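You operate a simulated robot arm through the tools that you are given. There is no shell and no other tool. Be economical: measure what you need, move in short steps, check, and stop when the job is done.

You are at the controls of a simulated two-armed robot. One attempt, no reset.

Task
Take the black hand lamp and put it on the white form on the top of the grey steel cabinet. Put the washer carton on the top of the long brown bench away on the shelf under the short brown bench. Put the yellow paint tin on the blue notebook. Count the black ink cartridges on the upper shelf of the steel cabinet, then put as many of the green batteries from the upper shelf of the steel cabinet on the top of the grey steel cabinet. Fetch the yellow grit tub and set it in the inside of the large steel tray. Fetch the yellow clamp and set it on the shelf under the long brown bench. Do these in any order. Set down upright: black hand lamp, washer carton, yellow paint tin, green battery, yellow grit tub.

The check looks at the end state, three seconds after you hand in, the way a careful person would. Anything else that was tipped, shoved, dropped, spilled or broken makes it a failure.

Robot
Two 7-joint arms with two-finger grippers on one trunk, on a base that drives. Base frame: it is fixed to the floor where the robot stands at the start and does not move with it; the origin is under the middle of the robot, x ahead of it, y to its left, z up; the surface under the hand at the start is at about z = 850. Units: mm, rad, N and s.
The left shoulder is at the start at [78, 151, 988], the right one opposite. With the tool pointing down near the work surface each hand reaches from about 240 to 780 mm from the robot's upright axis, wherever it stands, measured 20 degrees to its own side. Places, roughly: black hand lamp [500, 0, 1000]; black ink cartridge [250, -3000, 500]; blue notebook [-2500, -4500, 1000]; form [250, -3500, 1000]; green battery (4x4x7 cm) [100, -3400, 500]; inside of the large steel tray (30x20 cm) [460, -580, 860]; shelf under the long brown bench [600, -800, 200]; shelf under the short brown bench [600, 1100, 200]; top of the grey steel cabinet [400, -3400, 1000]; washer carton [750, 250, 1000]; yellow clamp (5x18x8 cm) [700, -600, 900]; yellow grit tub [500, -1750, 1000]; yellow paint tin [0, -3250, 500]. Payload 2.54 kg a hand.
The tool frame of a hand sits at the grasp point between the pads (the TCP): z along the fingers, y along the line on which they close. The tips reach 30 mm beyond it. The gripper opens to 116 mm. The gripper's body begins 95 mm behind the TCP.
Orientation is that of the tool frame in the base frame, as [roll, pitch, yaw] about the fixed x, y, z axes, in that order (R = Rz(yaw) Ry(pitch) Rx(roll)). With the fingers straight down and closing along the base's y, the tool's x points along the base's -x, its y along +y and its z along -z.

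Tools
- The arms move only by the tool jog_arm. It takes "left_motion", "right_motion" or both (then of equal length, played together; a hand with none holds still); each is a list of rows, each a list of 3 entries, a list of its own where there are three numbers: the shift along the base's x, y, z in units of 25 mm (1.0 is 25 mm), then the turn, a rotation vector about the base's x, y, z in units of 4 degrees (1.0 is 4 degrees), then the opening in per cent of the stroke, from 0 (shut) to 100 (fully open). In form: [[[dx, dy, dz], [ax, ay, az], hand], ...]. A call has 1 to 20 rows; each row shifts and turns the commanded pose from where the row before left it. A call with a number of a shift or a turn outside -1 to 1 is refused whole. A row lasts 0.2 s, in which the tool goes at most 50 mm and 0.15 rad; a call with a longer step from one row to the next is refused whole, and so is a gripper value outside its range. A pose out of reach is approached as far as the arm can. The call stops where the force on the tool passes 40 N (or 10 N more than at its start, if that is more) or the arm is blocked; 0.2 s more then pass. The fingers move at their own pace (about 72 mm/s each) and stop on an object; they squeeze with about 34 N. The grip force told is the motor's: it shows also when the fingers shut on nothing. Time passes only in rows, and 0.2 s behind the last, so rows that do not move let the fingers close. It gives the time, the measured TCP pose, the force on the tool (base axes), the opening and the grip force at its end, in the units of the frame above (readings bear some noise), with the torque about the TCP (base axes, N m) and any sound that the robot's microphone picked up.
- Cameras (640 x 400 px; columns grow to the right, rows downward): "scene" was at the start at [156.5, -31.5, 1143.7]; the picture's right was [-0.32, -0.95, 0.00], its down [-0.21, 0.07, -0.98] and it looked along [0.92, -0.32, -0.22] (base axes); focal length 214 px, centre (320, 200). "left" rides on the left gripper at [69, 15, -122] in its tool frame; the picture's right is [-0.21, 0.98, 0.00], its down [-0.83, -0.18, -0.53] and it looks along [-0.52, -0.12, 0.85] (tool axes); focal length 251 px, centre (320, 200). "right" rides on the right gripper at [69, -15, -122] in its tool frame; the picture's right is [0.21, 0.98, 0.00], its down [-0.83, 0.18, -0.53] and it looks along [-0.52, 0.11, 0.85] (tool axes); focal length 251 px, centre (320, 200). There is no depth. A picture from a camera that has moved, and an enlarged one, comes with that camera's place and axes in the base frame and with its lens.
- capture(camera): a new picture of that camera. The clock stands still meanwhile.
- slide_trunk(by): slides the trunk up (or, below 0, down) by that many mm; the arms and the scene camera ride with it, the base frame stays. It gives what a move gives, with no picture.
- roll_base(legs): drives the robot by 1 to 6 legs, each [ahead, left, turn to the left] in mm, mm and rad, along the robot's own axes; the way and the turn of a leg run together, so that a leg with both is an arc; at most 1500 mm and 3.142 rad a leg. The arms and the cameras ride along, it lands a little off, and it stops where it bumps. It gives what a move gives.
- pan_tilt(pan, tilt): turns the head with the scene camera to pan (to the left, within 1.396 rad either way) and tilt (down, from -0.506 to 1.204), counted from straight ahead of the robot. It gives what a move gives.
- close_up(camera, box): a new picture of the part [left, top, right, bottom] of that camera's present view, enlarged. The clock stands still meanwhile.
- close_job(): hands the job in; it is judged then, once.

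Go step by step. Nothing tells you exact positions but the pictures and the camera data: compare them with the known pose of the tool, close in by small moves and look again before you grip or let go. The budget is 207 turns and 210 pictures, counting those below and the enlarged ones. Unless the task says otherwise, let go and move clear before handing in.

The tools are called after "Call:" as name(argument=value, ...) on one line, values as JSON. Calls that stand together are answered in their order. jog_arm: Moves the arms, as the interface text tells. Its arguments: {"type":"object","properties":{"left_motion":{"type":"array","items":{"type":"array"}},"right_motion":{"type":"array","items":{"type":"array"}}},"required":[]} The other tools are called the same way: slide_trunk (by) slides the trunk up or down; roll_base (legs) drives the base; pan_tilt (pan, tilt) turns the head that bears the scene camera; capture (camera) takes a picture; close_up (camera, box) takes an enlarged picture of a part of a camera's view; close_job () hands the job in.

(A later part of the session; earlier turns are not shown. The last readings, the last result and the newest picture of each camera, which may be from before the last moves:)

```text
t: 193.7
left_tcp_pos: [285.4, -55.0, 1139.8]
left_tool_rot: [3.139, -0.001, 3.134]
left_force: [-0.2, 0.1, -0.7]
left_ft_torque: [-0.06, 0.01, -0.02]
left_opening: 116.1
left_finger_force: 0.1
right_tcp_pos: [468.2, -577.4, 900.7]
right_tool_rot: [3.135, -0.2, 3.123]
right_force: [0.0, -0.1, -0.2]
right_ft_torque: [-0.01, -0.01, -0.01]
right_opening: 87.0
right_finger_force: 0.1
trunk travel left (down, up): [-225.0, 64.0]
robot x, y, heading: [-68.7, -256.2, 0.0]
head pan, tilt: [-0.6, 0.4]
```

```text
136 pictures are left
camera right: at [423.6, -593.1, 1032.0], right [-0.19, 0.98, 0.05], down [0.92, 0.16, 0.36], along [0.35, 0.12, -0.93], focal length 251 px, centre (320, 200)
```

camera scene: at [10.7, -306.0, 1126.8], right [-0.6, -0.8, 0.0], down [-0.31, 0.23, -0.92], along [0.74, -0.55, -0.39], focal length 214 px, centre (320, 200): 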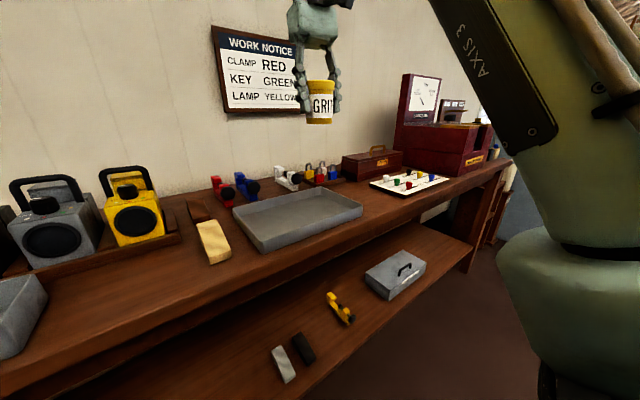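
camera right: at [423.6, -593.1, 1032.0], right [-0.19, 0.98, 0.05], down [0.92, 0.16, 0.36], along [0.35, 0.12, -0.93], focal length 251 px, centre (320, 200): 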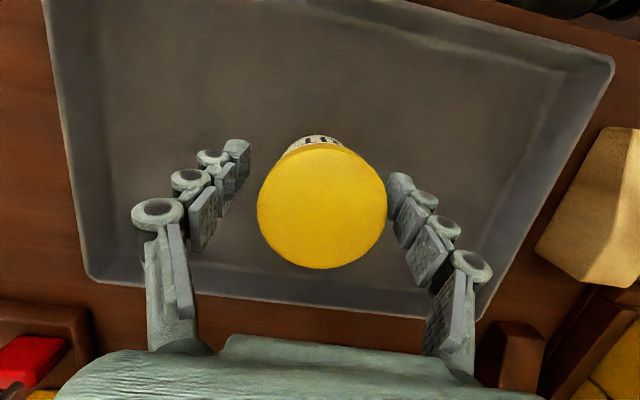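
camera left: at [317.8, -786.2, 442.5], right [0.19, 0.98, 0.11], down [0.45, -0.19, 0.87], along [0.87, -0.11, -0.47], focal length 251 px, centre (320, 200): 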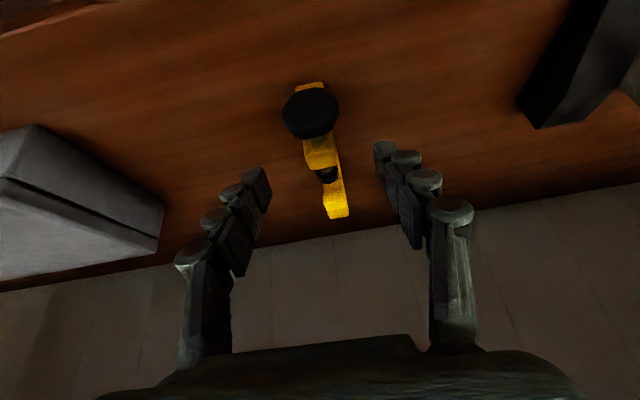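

The tub stands in the tray. I raise the right hand clear and retract it, and move the left hand over to look at the black lamp.

Call:
jog_arm(left_motion=[[[0.9, 0.2, 0], [0, 0, 0], 100], [[0.9, 0.2, 0], [0, 0, 0], 100], [[0.9, 0.2, 0], [0, 0, 0], 100], [[0.9, 0.2, 0], [0, 0, 0], 100], [[0.9, 0.2, 0], [0, 0, 0], 100], [[0.9, 0.2, 0], [0, 0, 0], 100], [[0.9, 0.2, 0], [0, 0, 0], 100], [[0.5, 0.2, 0], [0, 0, 0], 100], [[0, 0, 0], [0, 0, 0], 100], [[0, 0, 0], [0, 0, 0], 100], [[0, 0, 0], [0, 0, 0], 100], [[0, 0, 0], [0, 0, 0], 100]], right_motion=[[[0, 0, 1], [0, 0, 0], 75], [[0, 0, 1], [0, 0, 0], 75], [[0, 0, 1], [0, 0, 0], 75], [[0, 0, 1], [0, 0, 0], 75], [[0, 0, 1], [0, 0, 0], 75], [[0, 0, 1], [0, 0, 0], 75], [[0, 0, 1], [0, 0, 0], 75], [[0, 0, 1], [0, 0, 0], 75], [[-0.5, 0, 0.7], [0, -0.9, 0], 75], [[-0.8, -0.3, 0], [0, -0.9, 0], 75], [[-0.8, -0.3, 0], [0, -0.9, 0], 75], [[-0.8, -0.3, 0], [0, 0, 0], 75]])

Call:
capture(camera="left")

Call:
capture(camera="right")

```text
t: 196.2
left_tcp_pos: [456.6, -15.9, 1139.8]
left_tool_rot: [3.139, 0.001, 3.133]
left_force: [0.0, 1.1, 0.0]
left_ft_torque: [0.0, -0.01, -0.01]
left_opening: 116.1
left_finger_force: 0.1
right_tcp_pos: [395.6, -600.8, 1117.3]
right_tool_rot: [3.13, -0.014, 3.124]
right_force: [-0.4, 0.2, -0.7]
right_ft_torque: [-0.01, 0.02, 0.0]
right_opening: 87.1
right_finger_force: 0.1
trunk travel left (down, up): [-225.0, 64.0]
robot x, y, heading: [-70.0, -255.4, -0.012]
head pan, tilt: [-0.6, 0.4]
```

```text
135 pictures are left
camera left: at [387.8, -0.9, 1263.5], right [0.22, 0.97, 0.0], down [0.82, -0.19, 0.53], along [0.52, -0.12, -0.85], focal length 251 px, centre (320, 200)
```

left: 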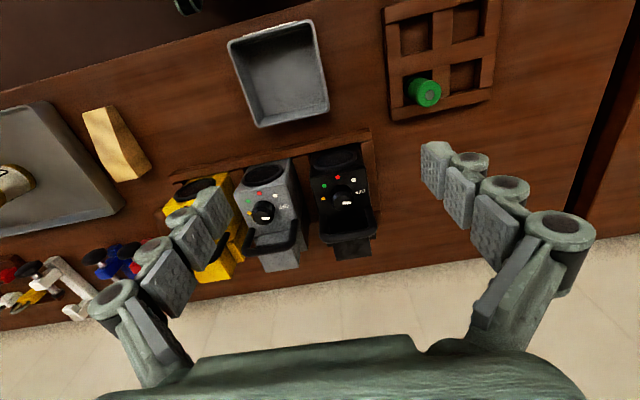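

```text
134 pictures are left
camera right: at [327.5, -615.7, 1239.2], right [-0.2, 0.98, 0.01], down [0.83, 0.16, 0.53], along [0.51, 0.12, -0.85], focal length 251 px, centre (320, 200)
```

right: 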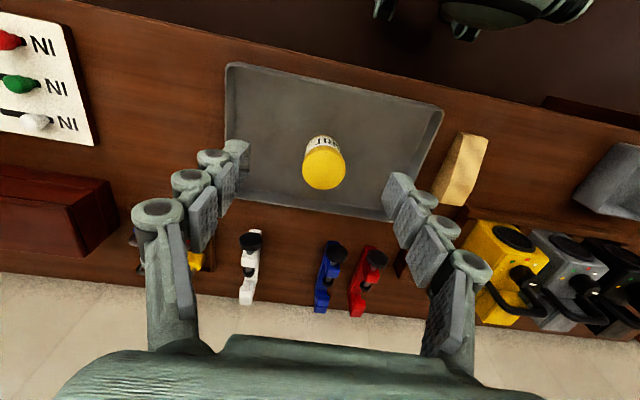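

The tub stands well inside the tray. Now I zoom on the black lamp.

Call:
close_up(camera="left", box=[220, 120, 420, 270])

Call:
pan_tilt(pan=0.4, tilt=0.4)

Call:
jog_arm(right_motion=[[[-0.8, 0, 0.5], [0, 0, 0], 75], [[-0.8, 0, 0.5], [0, 0, 0], 75]])

Call:
capture(camera="scene")

```text
2.67 times, centred on (320, 195) of left
camera zoom: at [387.8, -0.9, 1263.5], right [0.22, 0.97, 0.0], down [0.82, -0.19, 0.53], along [0.52, -0.12, -0.85], focal length 670 px, centre (320, 213)
```

zoom: 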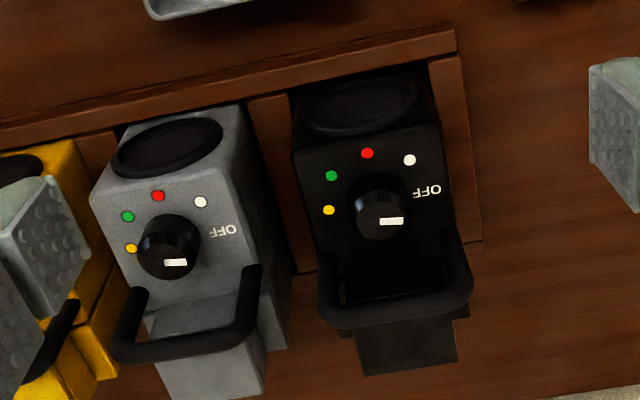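

```text
t: 197.5
left_tcp_pos: [457.8, -15.0, 1140.1]
left_tool_rot: [3.14, 0.0, 3.133]
left_force: [-0.4, 0.3, -0.1]
left_ft_torque: [-0.01, 0.01, 0.02]
left_opening: 115.7
left_finger_force: 0.1
right_tcp_pos: [396.1, -600.5, 1117.5]
right_tool_rot: [3.128, -0.013, 3.121]
right_force: [0.0, -0.9, 0.8]
right_ft_torque: [0.0, 0.0, 0.01]
right_opening: 86.9
right_finger_force: 0.0
trunk travel left (down, up): [-225.0, 64.0]
robot x, y, heading: [-65.9, -255.6, -0.004]
head pan, tilt: [0.4, 0.4]
```

```text
t: 198.1
left_tcp_pos: [456.7, -15.3, 1141.0]
left_tool_rot: [3.14, -0.002, 3.134]
left_force: [-0.1, -0.3, 0.1]
left_ft_torque: [0.03, -0.02, 0.0]
left_opening: 115.9
left_finger_force: 0.1
right_tcp_pos: [358.3, -611.2, 1133.0]
right_tool_rot: [3.095, -0.035, 3.113]
right_force: [-0.5, 0.5, -0.6]
right_ft_torque: [-0.02, 0.0, -0.02]
right_opening: 87.1
right_finger_force: 0.1
trunk travel left (down, up): [-225.0, 64.0]
robot x, y, heading: [-62.8, -252.8, -0.002]
head pan, tilt: [0.4, 0.4]
```

```text
132 pictures are left
camera scene: at [92.5, -272.7, 1145.3], right [-0.16, -0.99, 0.0], down [-0.2, 0.03, -0.98], along [0.97, -0.16, -0.2], focal length 214 px, centre (320, 200)
```

scene: 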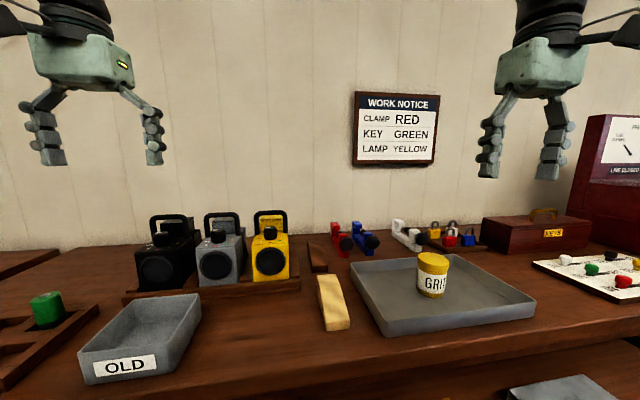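

Black lamp body: width ≈76, centre y≈-12, front x≈543, top ≈948, handle top ≈1009; gap to the grey lamp ~24 mm. I bring the left hand above it with 84 mm opening and check.

Call:
jog_arm(left_motion=[[[1, 0.02, -0.7], [0, 0, 0], 73], [[1, 0.02, -0.7], [0, 0, 0], 73], [[1, 0.02, -0.7], [0, 0, 0], 73], [[1, 0.02, -0.6], [0, 0, 0], 73], [[1, 0.02, -0.6], [0, 0, 0.1], 73], [[0, 0, 0], [0, 0, 0], 73]])

Call:
capture(camera="left")

Call:
close_up(camera="scene", box=[100, 120, 320, 320])

```text
t: 199.5
left_tcp_pos: [582.4, -12.1, 1055.5]
left_tool_rot: [3.141, 0.0, 3.141]
left_force: [0.0, 0.1, -0.2]
left_ft_torque: [-0.01, 0.0, 0.0]
left_opening: 84.7
left_finger_force: 0.1
right_tcp_pos: [357.6, -609.6, 1135.8]
right_tool_rot: [3.105, -0.027, 3.112]
right_force: [0.1, 0.2, -0.5]
right_ft_torque: [0.0, 0.01, 0.02]
right_opening: 87.2
right_finger_force: 0.2
trunk travel left (down, up): [-225.0, 64.0]
robot x, y, heading: [-64.2, -257.1, -0.005]
head pan, tilt: [0.4, 0.4]
```

```text
131 pictures are left
camera left: at [512.1, 2.1, 1179.1], right [0.22, 0.98, 0.0], down [0.83, -0.18, 0.53], along [0.52, -0.11, -0.85], focal length 251 px, centre (320, 200)
```

left: 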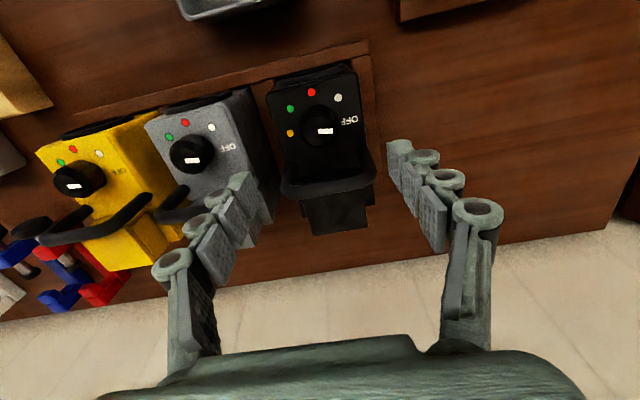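

```text
2.00 times, centred on (210, 220) of scene
camera zoom: at [92.3, -273.6, 1146.0], right [-0.17, -0.98, 0.0], down [-0.19, 0.03, -0.98], along [0.97, -0.17, -0.2], focal length 429 px, centre (540, 160)
```

zoom: 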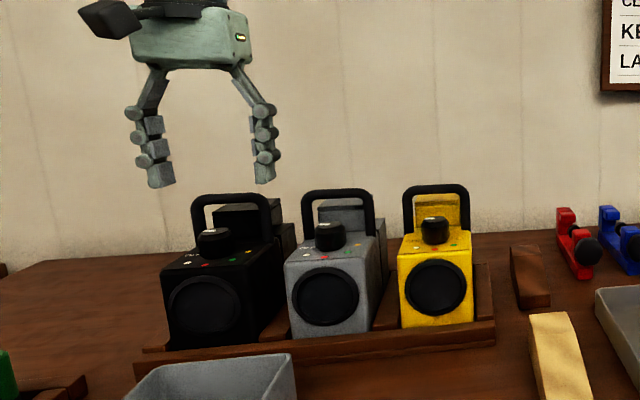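

I zoom in to measure the gap between the black and grey lamps precisely.

Call:
close_up(camera="left", box=[140, 50, 400, 250])

```text
2.00 times, centred on (270, 150) of left
camera zoom: at [512.1, 2.1, 1179.1], right [0.22, 0.98, 0.0], down [0.83, -0.18, 0.53], along [0.52, -0.11, -0.85], focal length 503 px, centre (420, 300)
```

zoom: 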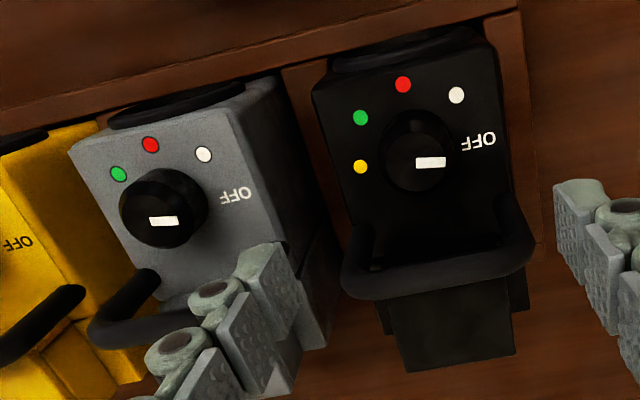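

The gap is actually ~35 mm: black body y -51..27, grey edge at -86. I open to 92 mm and descend in two stages.

Call:
jog_arm(left_motion=[[[0.1, 0, 0], [0, 0, 0], 79], [[0, 0, -1], [0, 0, 0], 79], [[0, 0, -1], [0, 0, 0], 79], [[0, 0, -1], [0, 0, 0], 79], [[0, 0, -0.6], [0, 0, 0], 79], [[0, 0, 0], [0, 0, 0], 79]])

Call:
capture(camera="left")

Call:
close_up(camera="scene", box=[100, 120, 320, 320])

```text
t: 200.9
left_tcp_pos: [585.2, -12.0, 967.4]
left_tool_rot: [3.139, -0.002, 3.14]
left_force: [-0.8, 1.3, -0.4]
left_ft_torque: [0.03, 0.03, 0.0]
left_opening: 91.5
left_finger_force: 0.0
right_tcp_pos: [356.6, -607.0, 1136.8]
right_tool_rot: [3.108, -0.027, 3.115]
right_force: [-0.2, 0.0, 0.4]
right_ft_torque: [-0.04, -0.03, 0.0]
right_opening: 87.0
right_finger_force: 0.0
trunk travel left (down, up): [-225.0, 64.0]
robot x, y, heading: [-65.1, -254.3, -0.004]
head pan, tilt: [0.4, 0.4]
```

```text
128 pictures are left
camera left: at [514.8, 1.0, 1090.9], right [0.22, 0.98, 0.0], down [0.83, -0.18, 0.53], along [0.52, -0.11, -0.85], focal length 251 px, centre (320, 200)
```

left: 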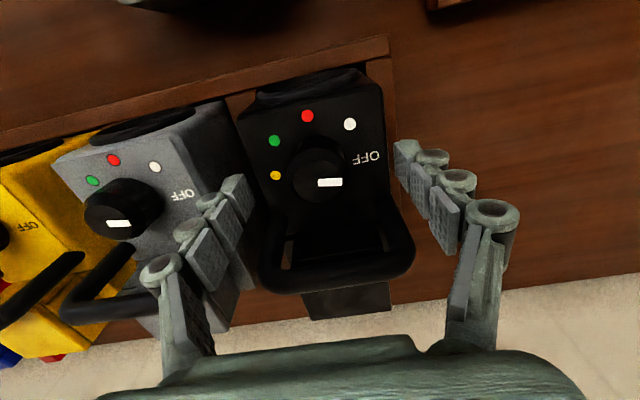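

```text
2.00 times, centred on (210, 220) of scene
camera zoom: at [92.3, -274.7, 1146.1], right [-0.18, -0.98, 0.0], down [-0.19, 0.04, -0.98], along [0.96, -0.18, -0.19], focal length 429 px, centre (540, 160)
```

zoom: 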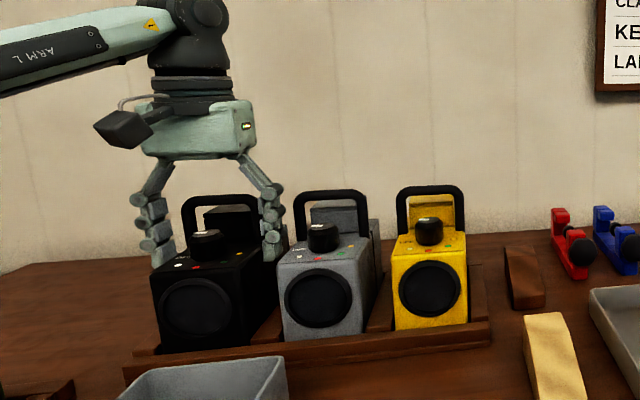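

Both fingers straddle the black lamp evenly. I descend 36 mm and close.

Call:
jog_arm(left_motion=[[[0, 0, -0.7], [0, 0, 0], 79], [[0, 0, -0.7], [0, 0, 0], 79], [[0, 0, 0], [0, 0, 0], 60], [[0, 0, 0], [0, 0, 0], 45], [[0, 0, 0], [0, 0, 0], 45], [[0, 0, 0], [0, 0, 0], 45]])

Call:
capture(camera="left")

```text
t: 202.3
left_tcp_pos: [584.9, -11.5, 933.2]
left_tool_rot: [3.14, 0.0, 3.141]
left_force: [0.7, 1.3, 0.0]
left_ft_torque: [0.36, -0.18, 0.03]
left_opening: 79.4
left_finger_force: 33.9
right_tcp_pos: [357.2, -607.2, 1138.2]
right_tool_rot: [3.113, -0.025, 3.116]
right_force: [-0.8, 0.5, -0.4]
right_ft_torque: [0.0, 0.01, 0.01]
right_opening: 86.9
right_finger_force: 0.2
trunk travel left (down, up): [-225.0, 64.0]
robot x, y, heading: [-66.0, -259.2, -0.004]
head pan, tilt: [0.4, 0.4]
```

```text
126 pictures are left
camera left: at [515.1, 2.1, 1055.8], right [0.22, 0.98, 0.0], down [0.83, -0.18, 0.53], along [0.52, -0.11, -0.85], focal length 251 px, centre (320, 200)
```

left: 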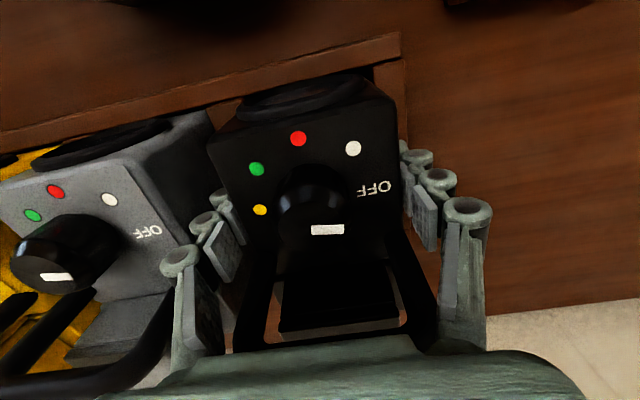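

Gripped at 79 mm. I lift it straight up out of the rack.

Call:
jog_arm(left_motion=[[[0, 0, 0.3], [0, 0, 0], 45], [[0, 0, 0.6], [0, 0, 0], 45], [[0, 0, 1], [0, 0, 0], 45], [[0, 0, 1], [0, 0, 0], 45], [[0, 0, 1], [0, 0, 0], 45], [[0, 0, 1], [0, 0, 0], 45], [[0, 0, 1], [0, 0, 0], 45], [[0, 0, 1], [0, 0, 0], 45], [[0, 0, 1], [0, 0, 0], 45], [[0, 0, 0], [0, 0, 0], 45]])

Call:
capture(camera="left")

Call:
capture(camera="scene")

```text
t: 204.5
left_tcp_pos: [582.0, -9.8, 1126.8]
left_tool_rot: [3.142, 0.002, 3.139]
left_force: [0.5, 0.8, -4.5]
left_ft_torque: [-0.04, 0.04, -0.01]
left_opening: 79.5
left_finger_force: 34.0
right_tcp_pos: [358.9, -604.8, 1140.0]
right_tool_rot: [3.115, -0.025, 3.118]
right_force: [-0.1, 0.1, 0.3]
right_ft_torque: [-0.03, 0.01, -0.02]
right_opening: 87.2
right_finger_force: 0.1
trunk travel left (down, up): [-225.0, 64.0]
robot x, y, heading: [-66.2, -256.3, -0.006]
head pan, tilt: [0.4, 0.4]
```

```text
125 pictures are left
camera left: at [512.6, 5.4, 1250.3], right [0.22, 0.98, 0.0], down [0.82, -0.18, 0.53], along [0.52, -0.12, -0.85], focal length 251 px, centre (320, 200)
```

left: 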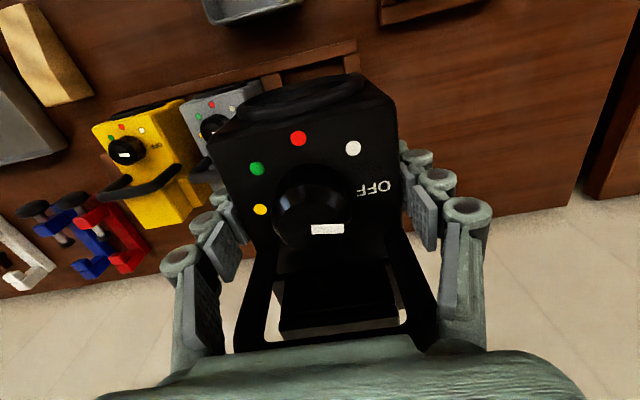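

```text
124 pictures are left
camera scene: at [92.5, -276.3, 1146.1], right [-0.21, -0.98, 0.0], down [-0.19, 0.04, -0.98], along [0.96, -0.2, -0.19], focal length 214 px, centre (320, 200)
```

scene: 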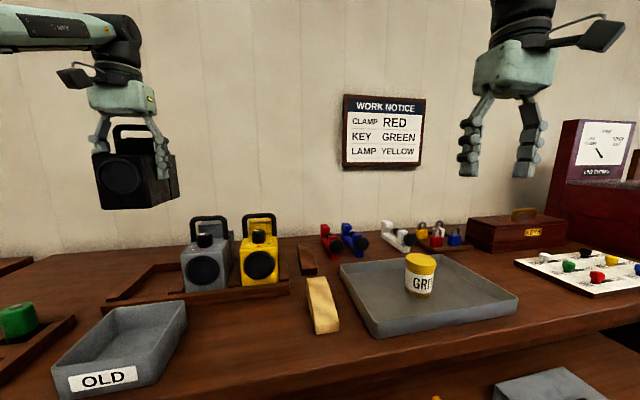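

The lamp hangs straight (≈0.5 kg). I retract it, back away and drive toward the steel cabinet.

Call:
jog_arm(left_motion=[[[-1, 0, 0.2], [0, 0, 0], 45], [[-1, 0, 0.2], [0, 0, 0], 45], [[-1, 0, 0.2], [0, 0, 0], 45], [[-1, 0, 0.2], [0, 0, 0], 45], [[-1, 0, 0.2], [0, 0, 0], 45], [[-1, 0, 0], [0, 0, 0], 45]])

Call:
roll_base(legs=[[-750, 0, 0], [0, -1500, 0], [0, -1400, 0]])

Call:
capture(camera="scene")

```text
t: 205.9
left_tcp_pos: [431.3, -10.8, 1155.0]
left_tool_rot: [3.141, 0.001, 3.14]
left_force: [0.1, -1.1, -4.6]
left_ft_torque: [-0.04, 0.04, -0.03]
left_opening: 79.4
left_finger_force: 34.0
right_tcp_pos: [356.6, -606.2, 1140.0]
right_tool_rot: [3.118, -0.023, 3.117]
right_force: [-0.3, 0.0, -0.2]
right_ft_torque: [0.01, -0.02, 0.03]
right_opening: 86.9
right_finger_force: 0.0
trunk travel left (down, up): [-225.0, 64.0]
robot x, y, heading: [-66.4, -260.3, -0.003]
head pan, tilt: [0.4, 0.4]
```

```text
t: 237.2
left_tcp_pos: [-384.0, -2899.8, 1155.4]
left_tool_rot: [-3.141, 0.0, 3.108]
left_force: [0.1, 0.3, -5.3]
left_ft_torque: [-0.06, 0.12, 0.03]
left_opening: 79.5
left_finger_force: 33.3
right_tcp_pos: [-476.9, -3486.3, 1143.6]
right_tool_rot: [3.128, -0.018, 3.091]
right_force: [-0.4, 0.0, 0.7]
right_ft_torque: [-0.01, -0.03, -0.01]
right_opening: 87.0
right_finger_force: 0.0
trunk travel left (down, up): [-225.0, 64.0]
robot x, y, heading: [-889.9, -3127.4, -0.037]
head pan, tilt: [0.4, 0.4]
```

```text
123 pictures are left
camera scene: at [-732.9, -3156.4, 1147.0], right [-0.27, -0.96, 0.0], down [-0.18, 0.05, -0.98], along [0.95, -0.26, -0.18], focal length 214 px, centre (320, 200)
```

scene: 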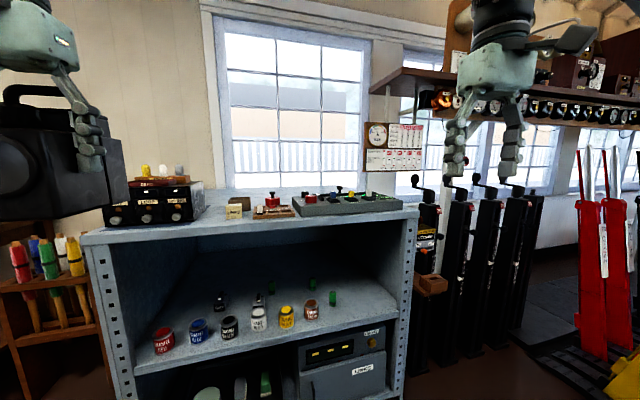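

The cabinet stands ahead: paint tins at the front of its upper shelf, cartridges and batteries behind, and things on top. I zoom in.

Call:
close_up(camera="scene", box=[130, 260, 350, 380])

Call:
close_up(camera="scene", box=[80, 150, 430, 260])

```text
2.91 times, centred on (240, 320) of scene
camera zoom: at [-732.9, -3156.4, 1147.0], right [-0.27, -0.96, 0.0], down [-0.18, 0.05, -0.98], along [0.95, -0.26, -0.18], focal length 624 px, centre (553, -149)
```

zoom: 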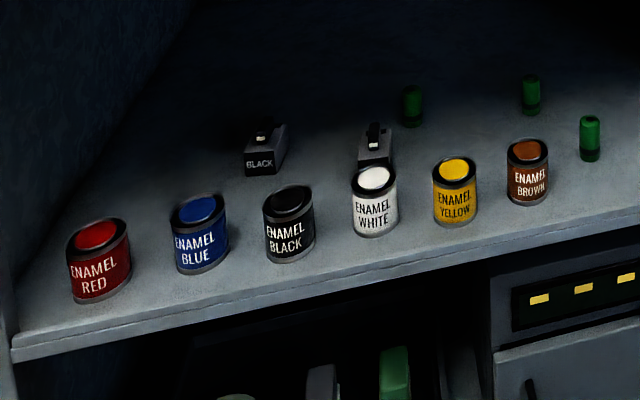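

```text
1.83 times, centred on (255, 205) of scene
camera zoom: at [-732.9, -3156.4, 1147.0], right [-0.27, -0.96, 0.0], down [-0.18, 0.05, -0.98], along [0.95, -0.26, -0.18], focal length 392 px, centre (439, 191)
```

zoom: 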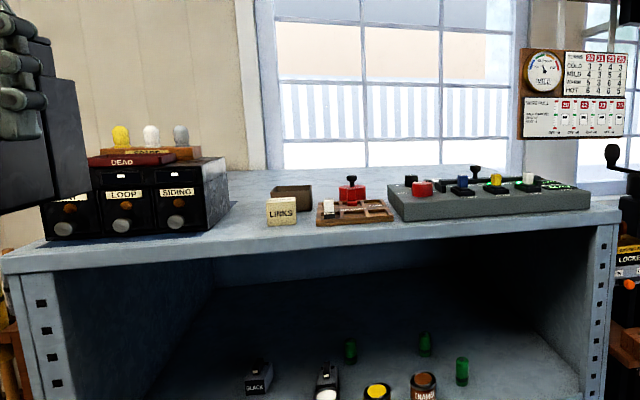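

I count two black cartridges so far and three green batteries; I'll verify closer. I shift right 500 mm, raise the trunk, and look for the form on top.

Call:
roll_base(legs=[[0, -500, 0.037], [150, 0, 0]])

Call:
slide_trunk(by=64)

Call:
capture(camera="scene")

Call:
close_up(camera="scene", box=[0, 150, 380, 330])

```text
t: 243.4
left_tcp_pos: [-248.2, -3371.2, 1153.8]
left_tool_rot: [-3.141, -0.003, 3.137]
left_force: [0.6, 1.1, -5.7]
left_ft_torque: [-0.01, 0.09, 0.0]
left_opening: 79.4
left_finger_force: 33.8
right_tcp_pos: [-324.3, -3961.7, 1140.7]
right_tool_rot: [3.13, -0.024, 3.119]
right_force: [0.5, -1.5, -0.3]
right_ft_torque: [-0.02, 0.03, 0.02]
right_opening: 87.0
right_finger_force: 0.1
trunk travel left (down, up): [-225.0, 64.0]
robot x, y, heading: [-753.5, -3617.8, -0.01]
head pan, tilt: [0.4, 0.4]
```

```text
t: 244.4
left_tcp_pos: [-250.4, -3373.2, 1218.2]
left_tool_rot: [-3.141, -0.002, 3.139]
left_force: [0.2, -0.4, -4.7]
left_ft_torque: [0.02, 0.06, -0.02]
left_opening: 79.7
left_finger_force: 34.6
right_tcp_pos: [-323.8, -3961.5, 1202.9]
right_tool_rot: [3.128, -0.027, 3.122]
right_force: [0.6, 0.1, -0.3]
right_ft_torque: [-0.02, 0.01, 0.0]
right_opening: 87.0
right_finger_force: 0.0
trunk travel left (down, up): [-289.0, 0.0]
robot x, y, heading: [-748.2, -3612.5, -0.008]
head pan, tilt: [0.4, 0.4]
```

```text
120 pictures are left
camera scene: at [-589.9, -3637.5, 1209.4], right [-0.23, -0.97, 0.0], down [-0.19, 0.04, -0.98], along [0.95, -0.22, -0.2], focal length 214 px, centre (320, 200)
```

scene: 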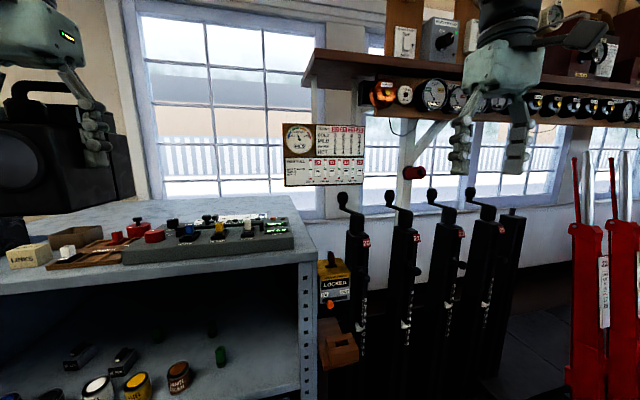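

```text
1.68 times, centred on (190, 240) of scene
camera zoom: at [-589.9, -3637.5, 1209.4], right [-0.23, -0.97, 0.0], down [-0.19, 0.04, -0.98], along [0.95, -0.22, -0.2], focal length 361 px, centre (539, 133)
```

zoom: 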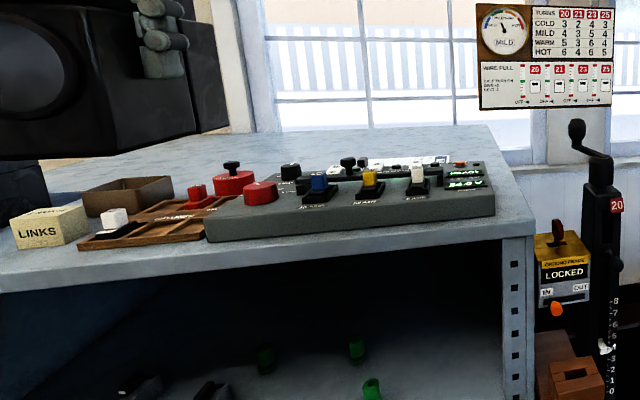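

The white form lies behind the grey switch panel on the cabinet top, around (370,-3490). I retract the right hand and drive closer to see it better.

Call:
jog_arm(right_motion=[[[-1, 0.3, 0.2], [0, 0, 0], 75], [[-1, 0.3, 0.2], [0, 0, 0], 75], [[-1, 0.3, 0.2], [0, 0, 0], 75], [[-1, 0, 0], [0, 0, 0], 75]])

Call:
pan_tilt(pan=0.3, tilt=0.5)

Call:
roll_base(legs=[[260, 0, 0.008]])

Call:
capture(camera="scene")

Call:
capture(camera="left")

```text
t: 245.4
left_tcp_pos: [-250.0, -3372.0, 1218.7]
left_tool_rot: [3.14, 0.0, 3.136]
left_force: [-0.1, 0.5, -4.3]
left_ft_torque: [-0.01, 0.07, -0.01]
left_opening: 79.4
left_finger_force: 33.8
right_tcp_pos: [-406.6, -3964.8, 1226.8]
right_tool_rot: [3.119, -0.033, 3.12]
right_force: [-0.3, -0.9, 0.8]
right_ft_torque: [0.0, 0.0, 0.02]
right_opening: 87.0
right_finger_force: 0.2
right hand out of reach, approached as far as the arm can: row 3, 4
trunk travel left (down, up): [-289.0, 0.0]
robot x, y, heading: [-750.7, -3616.2, -0.008]
head pan, tilt: [0.4, 0.4]
```

```text
t: 246.1
left_tcp_pos: [-249.8, -3372.0, 1218.2]
left_tool_rot: [3.141, -0.003, 3.137]
left_force: [-0.2, -0.4, -4.1]
left_ft_torque: [-0.01, 0.06, 0.01]
left_opening: 79.0
left_finger_force: 34.5
right_tcp_pos: [-406.9, -3964.1, 1226.7]
right_tool_rot: [3.119, -0.031, 3.12]
right_force: [0.3, 0.0, 0.4]
right_ft_torque: [0.02, -0.02, 0.01]
right_opening: 86.9
right_finger_force: 0.1
trunk travel left (down, up): [-289.0, 0.0]
robot x, y, heading: [-750.9, -3618.1, -0.006]
head pan, tilt: [0.3, 0.499]
```

```text
t: 247.9
left_tcp_pos: [5.5, -3365.6, 1217.8]
left_tool_rot: [3.14, -0.001, -3.131]
left_force: [1.3, -0.3, -4.8]
left_ft_torque: [0.0, 0.11, 0.01]
left_opening: 79.3
left_finger_force: 34.2
right_tcp_pos: [-142.6, -3958.5, 1227.2]
right_tool_rot: [3.12, -0.029, 3.132]
right_force: [0.5, -0.2, -0.6]
right_ft_torque: [0.01, 0.02, 0.01]
right_opening: 87.1
right_finger_force: 0.1
trunk travel left (down, up): [-289.0, 0.0]
robot x, y, heading: [-491.3, -3613.0, 0.002]
head pan, tilt: [0.3, 0.499]
```

```text
118 pictures are left
camera scene: at [-347.9, -3656.0, 1241.7], right [-0.48, -0.88, 0.0], down [0.14, -0.08, -0.99], along [0.87, -0.47, 0.16], focal length 214 px, centre (320, 200)
```

scene: 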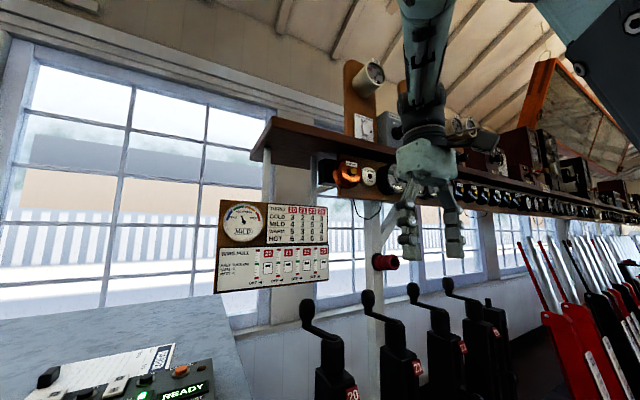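

```text
117 pictures are left
camera left: at [-63.9, -3352.0, 1341.7], right [0.21, 0.98, 0.0], down [0.83, -0.17, 0.53], along [0.52, -0.11, -0.85], focal length 251 px, centre (320, 200)
```

left: 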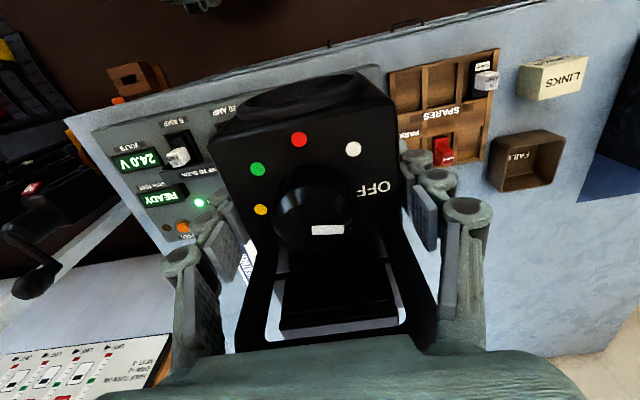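

The right arm again pushed the head up; the form is partly visible around (330,-3500). I move the left hand aside and forward so its camera can see the form past the lamp.

Call:
jog_arm(left_motion=[[[0.6, 1, 0], [0, 0, 0], 45], [[0.6, 1, 0], [0, 0, 0], 45], [[0.6, 1, 0], [0, 0, 0], 45], [[0.6, 1, 0], [0, 0, 0], 45], [[0.6, 1, 0], [0, 0, 0], 45], [[0.6, 1, 0], [0, 0, 0], 45], [[0, 0, 0], [0, 0, 0], 45]])

Call:
capture(camera="left")

```text
t: 249.5
left_tcp_pos: [78.2, -3230.2, 1197.4]
left_tool_rot: [3.14, 0.003, -3.13]
left_force: [-0.3, -0.1, -4.3]
left_ft_torque: [0.04, 0.1, 0.03]
left_opening: 79.5
left_finger_force: 33.8
left hand out of reach, approached as far as the arm can: row 5, 6
right_tcp_pos: [-143.5, -3959.6, 1224.9]
right_tool_rot: [3.119, -0.035, 3.133]
right_force: [0.0, -0.4, 0.3]
right_ft_torque: [0.01, -0.01, 0.01]
right_opening: 86.8
right_finger_force: 0.1
trunk travel left (down, up): [-289.0, 0.0]
robot x, y, heading: [-494.6, -3613.2, 0.009]
head pan, tilt: [0.3, 0.499]
```

```text
116 pictures are left
camera left: at [9.0, -3216.1, 1320.9], right [0.2, 0.98, 0.0], down [0.83, -0.17, 0.54], along [0.53, -0.11, -0.84], focal length 251 px, centre (320, 200)
```

left: 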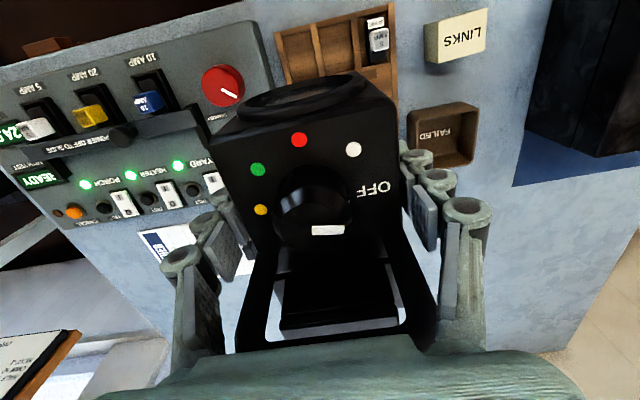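

I shift the base 120 mm left to see more of the form.

Call:
roll_base(legs=[[0, 120, 0]])

Call:
capture(camera="left")

Call:
capture(camera="scene")

```text
t: 251.4
left_tcp_pos: [78.8, -3107.7, 1196.4]
left_tool_rot: [3.14, 0.0, -3.13]
left_force: [0.1, 1.1, -4.9]
left_ft_torque: [-0.03, 0.06, 0.03]
left_opening: 79.4
left_finger_force: 34.1
right_tcp_pos: [-144.4, -3837.9, 1225.4]
right_tool_rot: [3.12, -0.034, 3.132]
right_force: [0.1, 0.5, 0.1]
right_ft_torque: [-0.03, -0.02, 0.03]
right_opening: 87.1
right_finger_force: 0.1
trunk travel left (down, up): [-289.0, 0.0]
robot x, y, heading: [-491.6, -3491.0, 0.007]
head pan, tilt: [0.3, 0.499]
```

```text
115 pictures are left
camera left: at [8.7, -3093.9, 1320.6], right [0.2, 0.98, 0.0], down [0.83, -0.17, 0.54], along [0.52, -0.11, -0.84], focal length 251 px, centre (320, 200)
```

left: 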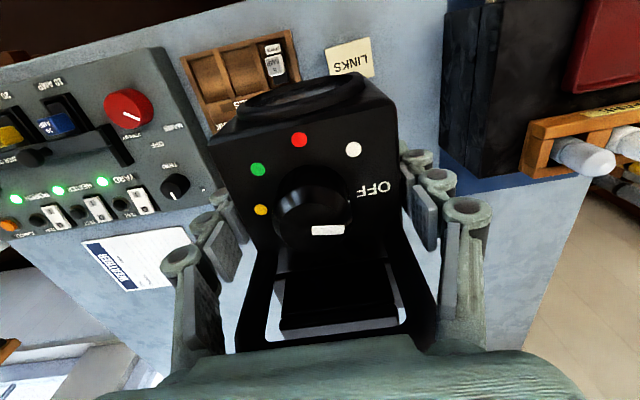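

```text
114 pictures are left
camera scene: at [-348.8, -3533.5, 1241.2], right [-0.47, -0.88, 0.0], down [0.13, -0.07, -0.99], along [0.87, -0.47, 0.15], focal length 214 px, centre (320, 200)
```

scene: 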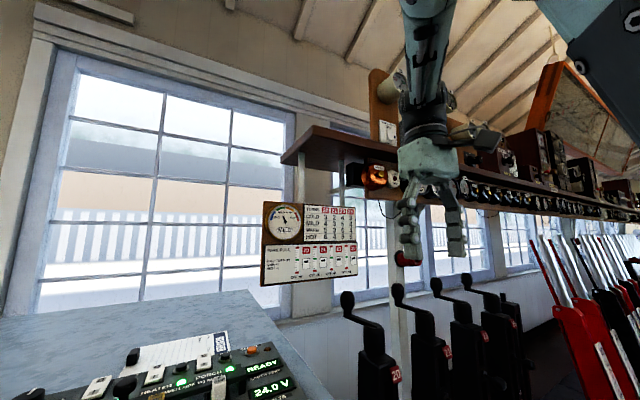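

The form now shows fully: x 243–393, y -3620..-3402, centre (318,-3511). I drive to about (-370,-3650) and then carry the lamp over the form.

Call:
roll_base(legs=[[0, -160, -0.007], [115, 0, 0]])

Call:
jog_arm(left_motion=[[[0.2, -1, -0.1], [0, 0, 0], 45], [[0.2, -1, -0.1], [0, 0, 0], 45], [[0.2, -1, -0.1], [0, 0, 0], 45], [[0.2, -1, -0.1], [0, 0, 0], 45], [[0.5, -1, -0.1], [0, 0, 0], 45], [[0.5, -1, -0.1], [0, 0, 0], 45], [[0.5, -1, -0.1], [0, 0, 0], 45], [[0.5, -0.8, -0.1], [0, 0, 0], 45], [[0.5, -0.8, 0], [0, 0, 0], 45], [[0.5, -0.6, 0], [0, 0, 0], 45], [[0, 0, 0], [0, 0, 0], 45]])

Call:
capture(camera="left")

```text
t: 254.3
left_tcp_pos: [175.5, -3271.6, 1196.7]
left_tool_rot: [3.14, -0.004, 3.14]
left_force: [-0.3, 1.0, -4.8]
left_ft_torque: [0.0, 0.12, 0.02]
left_opening: 79.5
left_finger_force: 33.6
right_tcp_pos: [-54.1, -3999.7, 1220.0]
right_tool_rot: [3.113, -0.055, 3.121]
right_force: [0.2, 0.3, 0.3]
right_ft_torque: [0.02, 0.03, -0.01]
right_opening: 87.2
right_finger_force: 0.0
trunk travel left (down, up): [-289.0, 0.0]
robot x, y, heading: [-403.6, -3648.3, -0.002]
head pan, tilt: [0.3, 0.499]
stopped in leg 2: the robot was blocked; the commanded pose is now the measured one
```

```text
t: 256.7
left_tcp_pos: [257.3, -3505.5, 1174.8]
left_tool_rot: [3.14, 0.003, 3.14]
left_force: [-0.1, -0.7, -4.2]
left_ft_torque: [-0.01, 0.05, 0.02]
left_opening: 79.2
left_finger_force: 34.6
left hand out of reach, approached as far as the arm can: row 10
right_tcp_pos: [-55.6, -3999.0, 1221.4]
right_tool_rot: [3.115, -0.049, 3.12]
right_force: [0.4, -0.8, -0.2]
right_ft_torque: [0.02, -0.02, -0.04]
right_opening: 87.0
right_finger_force: 0.0
trunk travel left (down, up): [-289.0, 0.0]
robot x, y, heading: [-400.4, -3648.7, -0.007]
head pan, tilt: [0.3, 0.499]
```

```text
113 pictures are left
camera left: at [188.2, -3491.6, 1299.0], right [0.22, 0.98, 0.0], down [0.82, -0.18, 0.53], along [0.52, -0.11, -0.85], focal length 251 px, centre (320, 200)
```

left: 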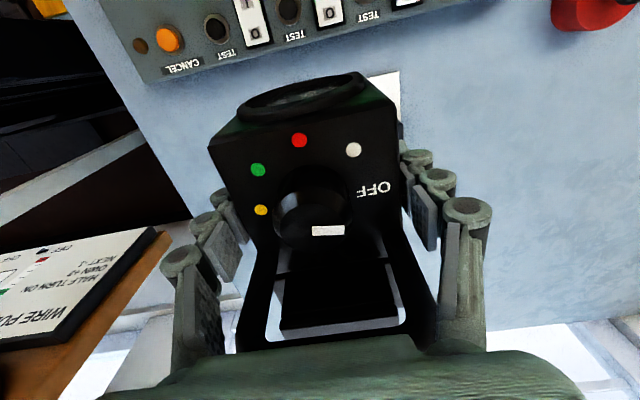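

The base was stopped at x≈-403. I check what the right hand is near before continuing.

Call:
capture(camera="right")

Call:
capture(camera="scene")

```text
112 pictures are left
camera right: at [-119.5, -4016.1, 1344.0], right [-0.19, 0.98, 0.04], down [0.86, 0.15, 0.5], along [0.48, 0.13, -0.87], focal length 251 px, centre (320, 200)
```

right: 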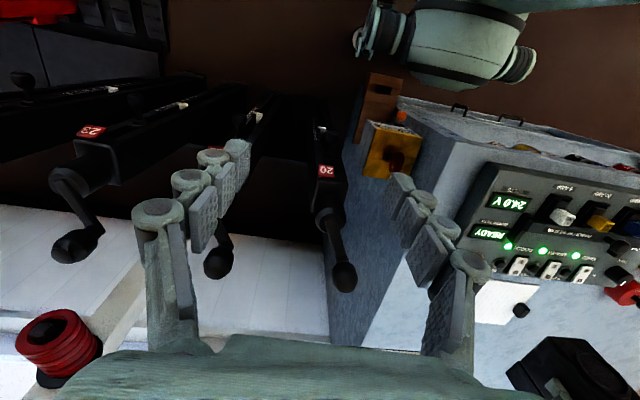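

```text
111 pictures are left
camera scene: at [-258.1, -3690.8, 1239.2], right [-0.46, -0.89, 0.0], down [0.11, -0.06, -0.99], along [0.88, -0.46, 0.12], focal length 214 px, centre (320, 200)
```

scene: 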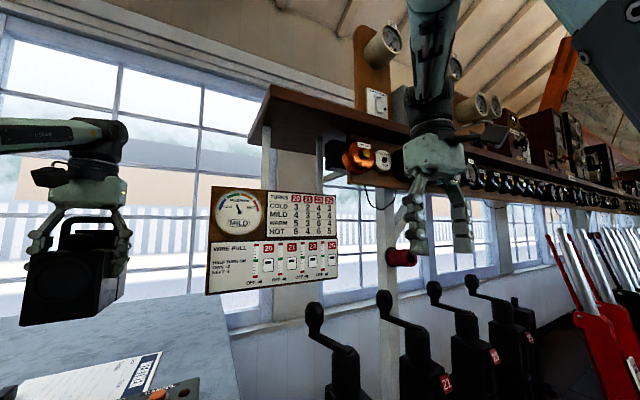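

The right hand is clear (lever knobs ~z 1050, well below), so the base itself met the cabinet. I lower the lamp while reaching forward over the form.

Call:
jog_arm(left_motion=[[[0.1, -0.05, -1], [0, 0, 0], 45], [[0.5, -0.05, -0.8], [0, 0, 0], 45], [[0.5, -0.05, -0.8], [0, 0, 0], 45], [[0.5, -0.05, -0.8], [0, 0, 0], 45], [[0.4, 0, -0.8], [0, 0, 0], 45], [[0, 0, 0], [0, 0, 0], 45]])

Call:
capture(camera="left")

Call:
close_up(camera="scene", box=[0, 180, 240, 400])

```text
t: 258.1
left_tcp_pos: [306.9, -3508.4, 1069.4]
left_tool_rot: [3.139, 0.001, 3.14]
left_force: [-0.2, -0.3, -4.4]
left_ft_torque: [0.01, 0.1, 0.03]
left_opening: 79.2
left_finger_force: 34.1
right_tcp_pos: [-54.9, -3998.3, 1221.7]
right_tool_rot: [3.114, -0.05, 3.121]
right_force: [0.4, -0.1, -0.5]
right_ft_torque: [-0.01, 0.05, -0.02]
right_opening: 87.0
right_finger_force: 0.2
trunk travel left (down, up): [-289.0, 0.0]
robot x, y, heading: [-398.7, -3649.0, -0.001]
head pan, tilt: [0.3, 0.499]
```

```text
110 pictures are left
camera left: at [237.9, -3494.0, 1193.2], right [0.22, 0.98, 0.0], down [0.82, -0.18, 0.53], along [0.52, -0.11, -0.85], focal length 251 px, centre (320, 200)
```

left: 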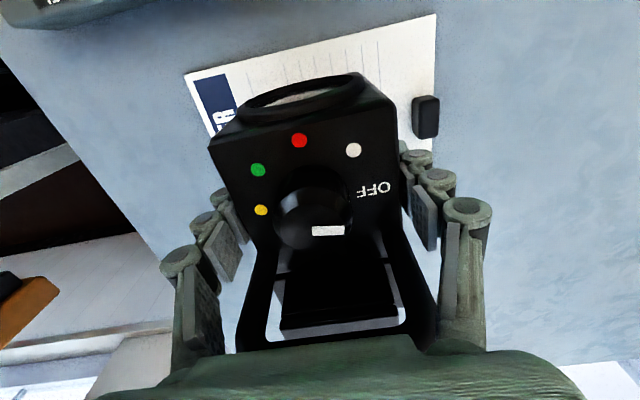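

```text
1.82 times, centred on (120, 290) of scene
camera zoom: at [-258.2, -3690.9, 1239.3], right [-0.46, -0.89, 0.0], down [0.11, -0.06, -0.99], along [0.88, -0.46, 0.12], focal length 390 px, centre (684, 36)
```

zoom: 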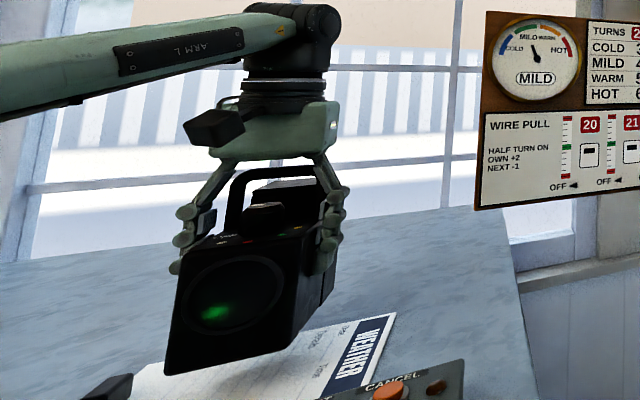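

The lamp is above the form, clear of the small black object at the form's right end (y≈-3414). I lower gently to contact.

Call:
jog_arm(left_motion=[[[0, 0, -0.6], [0, 0, 0], 45], [[0, 0, -0.5], [0, 0, 0], 45]])

Call:
jog_arm(left_motion=[[[0, 0, -0.15], [0, 0, 0], 45]])

Call:
jog_arm(left_motion=[[[0, 0, -0.12], [0, 0, 0], 45]])

Call:
jog_arm(left_motion=[[[0, 0, -0.1], [0, 0, 0], 45]])

```text
t: 258.7
left_tcp_pos: [307.4, -3508.3, 1043.4]
left_tool_rot: [3.141, 0.002, 3.14]
left_force: [0.2, 0.1, -4.5]
left_ft_torque: [0.01, 0.1, 0.0]
left_opening: 79.4
left_finger_force: 33.7
right_tcp_pos: [-55.9, -3998.3, 1220.8]
right_tool_rot: [3.114, -0.049, 3.122]
right_force: [-0.9, -0.5, 0.4]
right_ft_torque: [0.01, -0.03, -0.04]
right_opening: 87.0
right_finger_force: 0.0
trunk travel left (down, up): [-289.0, 0.0]
robot x, y, heading: [-396.9, -3646.6, -0.005]
head pan, tilt: [0.3, 0.499]
```

```text
t: 259.1
left_tcp_pos: [307.2, -3508.7, 1038.2]
left_tool_rot: [3.139, -0.001, 3.139]
left_force: [0.3, -0.1, -3.9]
left_ft_torque: [0.04, 0.03, 0.01]
left_opening: 79.1
left_finger_force: 34.3
right_tcp_pos: [-56.8, -3998.3, 1222.1]
right_tool_rot: [3.115, -0.053, 3.122]
right_force: [0.4, -0.2, 0.0]
right_ft_torque: [0.03, 0.0, 0.01]
right_opening: 87.1
right_finger_force: 0.1
trunk travel left (down, up): [-289.0, 0.0]
robot x, y, heading: [-401.0, -3650.1, -0.008]
head pan, tilt: [0.3, 0.499]
```

```text
t: 259.5
left_tcp_pos: [306.9, -3508.0, 1035.3]
left_tool_rot: [3.139, 0.001, 3.14]
left_force: [-0.9, 0.2, -4.0]
left_ft_torque: [-0.01, 0.08, -0.01]
left_opening: 79.2
left_finger_force: 34.2
right_tcp_pos: [-55.9, -3998.3, 1222.3]
right_tool_rot: [3.114, -0.052, 3.12]
right_force: [-0.2, 0.5, -0.2]
right_ft_torque: [-0.01, 0.02, 0.01]
right_opening: 87.0
right_finger_force: 0.1
trunk travel left (down, up): [-289.0, 0.0]
robot x, y, heading: [-400.3, -3649.3, -0.007]
head pan, tilt: [0.3, 0.499]
```

```text
t: 259.9
left_tcp_pos: [306.8, -3508.6, 1031.3]
left_tool_rot: [3.139, 0.0, 3.139]
left_force: [0.1, -0.1, -5.0]
left_ft_torque: [-0.01, 0.06, 0.01]
left_opening: 79.5
left_finger_force: 33.8
right_tcp_pos: [-55.9, -3998.3, 1221.4]
right_tool_rot: [3.115, -0.052, 3.121]
right_force: [-0.5, -0.7, -0.5]
right_ft_torque: [-0.03, 0.02, 0.01]
right_opening: 86.9
right_finger_force: 0.1
trunk travel left (down, up): [-289.0, 0.0]
robot x, y, heading: [-398.4, -3647.7, -0.004]
head pan, tilt: [0.3, 0.499]
```

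Call:
jog_arm(left_motion=[[[0, 0, -0.12], [0, 0, 0], 45]])

Call:
jog_arm(left_motion=[[[0, 0, -0.12], [0, 0, 0], 45]])

Call:
jog_arm(left_motion=[[[0, 0, -0.12], [0, 0, 0], 45]])

```text
t: 260.3
left_tcp_pos: [307.1, -3507.9, 1029.8]
left_tool_rot: [3.139, 0.005, 3.141]
left_force: [-1.2, 0.2, 3.3]
left_ft_torque: [0.01, -0.34, 0.08]
left_opening: 79.4
left_finger_force: 33.7
right_tcp_pos: [-56.1, -3998.2, 1220.7]
right_tool_rot: [3.115, -0.053, 3.122]
right_force: [0.5, -0.1, 0.0]
right_ft_torque: [-0.02, 0.03, -0.02]
right_opening: 87.0
right_finger_force: 0.0
trunk travel left (down, up): [-289.0, 0.0]
robot x, y, heading: [-397.6, -3650.6, -0.003]
head pan, tilt: [0.3, 0.499]
```

```text
t: 260.7
left_tcp_pos: [306.9, -3507.9, 1029.6]
left_tool_rot: [3.14, 0.005, 3.141]
left_force: [-6.3, 2.0, 17.3]
left_ft_torque: [0.03, -0.56, 0.05]
left_opening: 79.7
left_finger_force: 33.9
right_tcp_pos: [-56.6, -3999.3, 1220.4]
right_tool_rot: [3.114, -0.049, 3.12]
right_force: [0.7, 0.3, 0.5]
right_ft_torque: [0.03, -0.02, 0.0]
right_opening: 86.9
right_finger_force: 0.0
trunk travel left (down, up): [-289.0, 0.0]
robot x, y, heading: [-404.0, -3649.6, -0.003]
head pan, tilt: [0.3, 0.499]
```

```text
t: 261.1
left_tcp_pos: [307.3, -3508.8, 1027.0]
left_tool_rot: [3.139, 0.007, 3.139]
left_force: [-0.8, 1.0, 25.3]
left_ft_torque: [0.01, -0.07, 0.18]
left_opening: 80.2
left_finger_force: 34.2
right_tcp_pos: [-57.1, -4000.0, 1220.8]
right_tool_rot: [3.113, -0.049, 3.121]
right_force: [0.2, -0.1, 0.0]
right_ft_torque: [-0.02, 0.01, -0.01]
right_opening: 87.1
right_finger_force: 0.0
trunk travel left (down, up): [-289.0, 0.0]
robot x, y, heading: [-401.7, -3654.0, -0.001]
head pan, tilt: [0.3, 0.499]
```

The lamp is down. I relieve a little, release, and rise clear.

Call:
jog_arm(left_motion=[[[0, 0, 0.08], [0, 0, 0], 72], [[0, 0, 0], [0, 0, 0], 76], [[0, 0, 0], [0, 0, 0], 79], [[0, 0, 0], [0, 0, 0], 79]])

Call:
capture(camera="left")

```text
t: 262.1
left_tcp_pos: [306.4, -3509.1, 1025.5]
left_tool_rot: [3.138, -0.001, 3.14]
left_force: [-0.5, -1.0, 1.4]
left_ft_torque: [0.01, -0.02, 0.0]
left_opening: 91.6
left_finger_force: 0.1
right_tcp_pos: [-55.6, -3998.3, 1221.9]
right_tool_rot: [3.114, -0.052, 3.121]
right_force: [0.2, -0.2, -0.5]
right_ft_torque: [0.01, -0.03, -0.02]
right_opening: 86.9
right_finger_force: 0.0
trunk travel left (down, up): [-289.0, 0.0]
robot x, y, heading: [-401.3, -3651.3, -0.004]
head pan, tilt: [0.3, 0.499]
```

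```text
108 pictures are left
camera left: at [237.4, -3494.9, 1148.6], right [0.22, 0.98, 0.0], down [0.82, -0.18, 0.53], along [0.52, -0.11, -0.85], focal length 251 px, centre (320, 200)
```

left: 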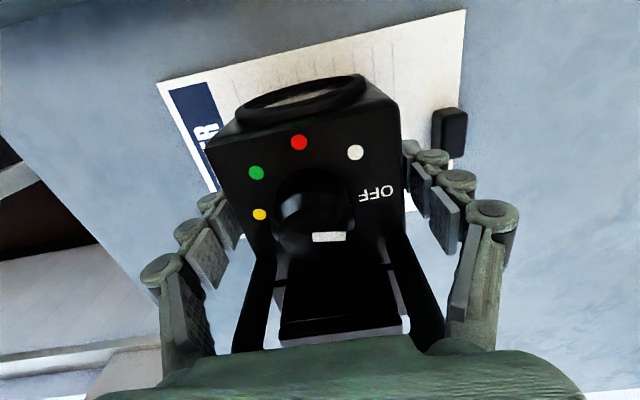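

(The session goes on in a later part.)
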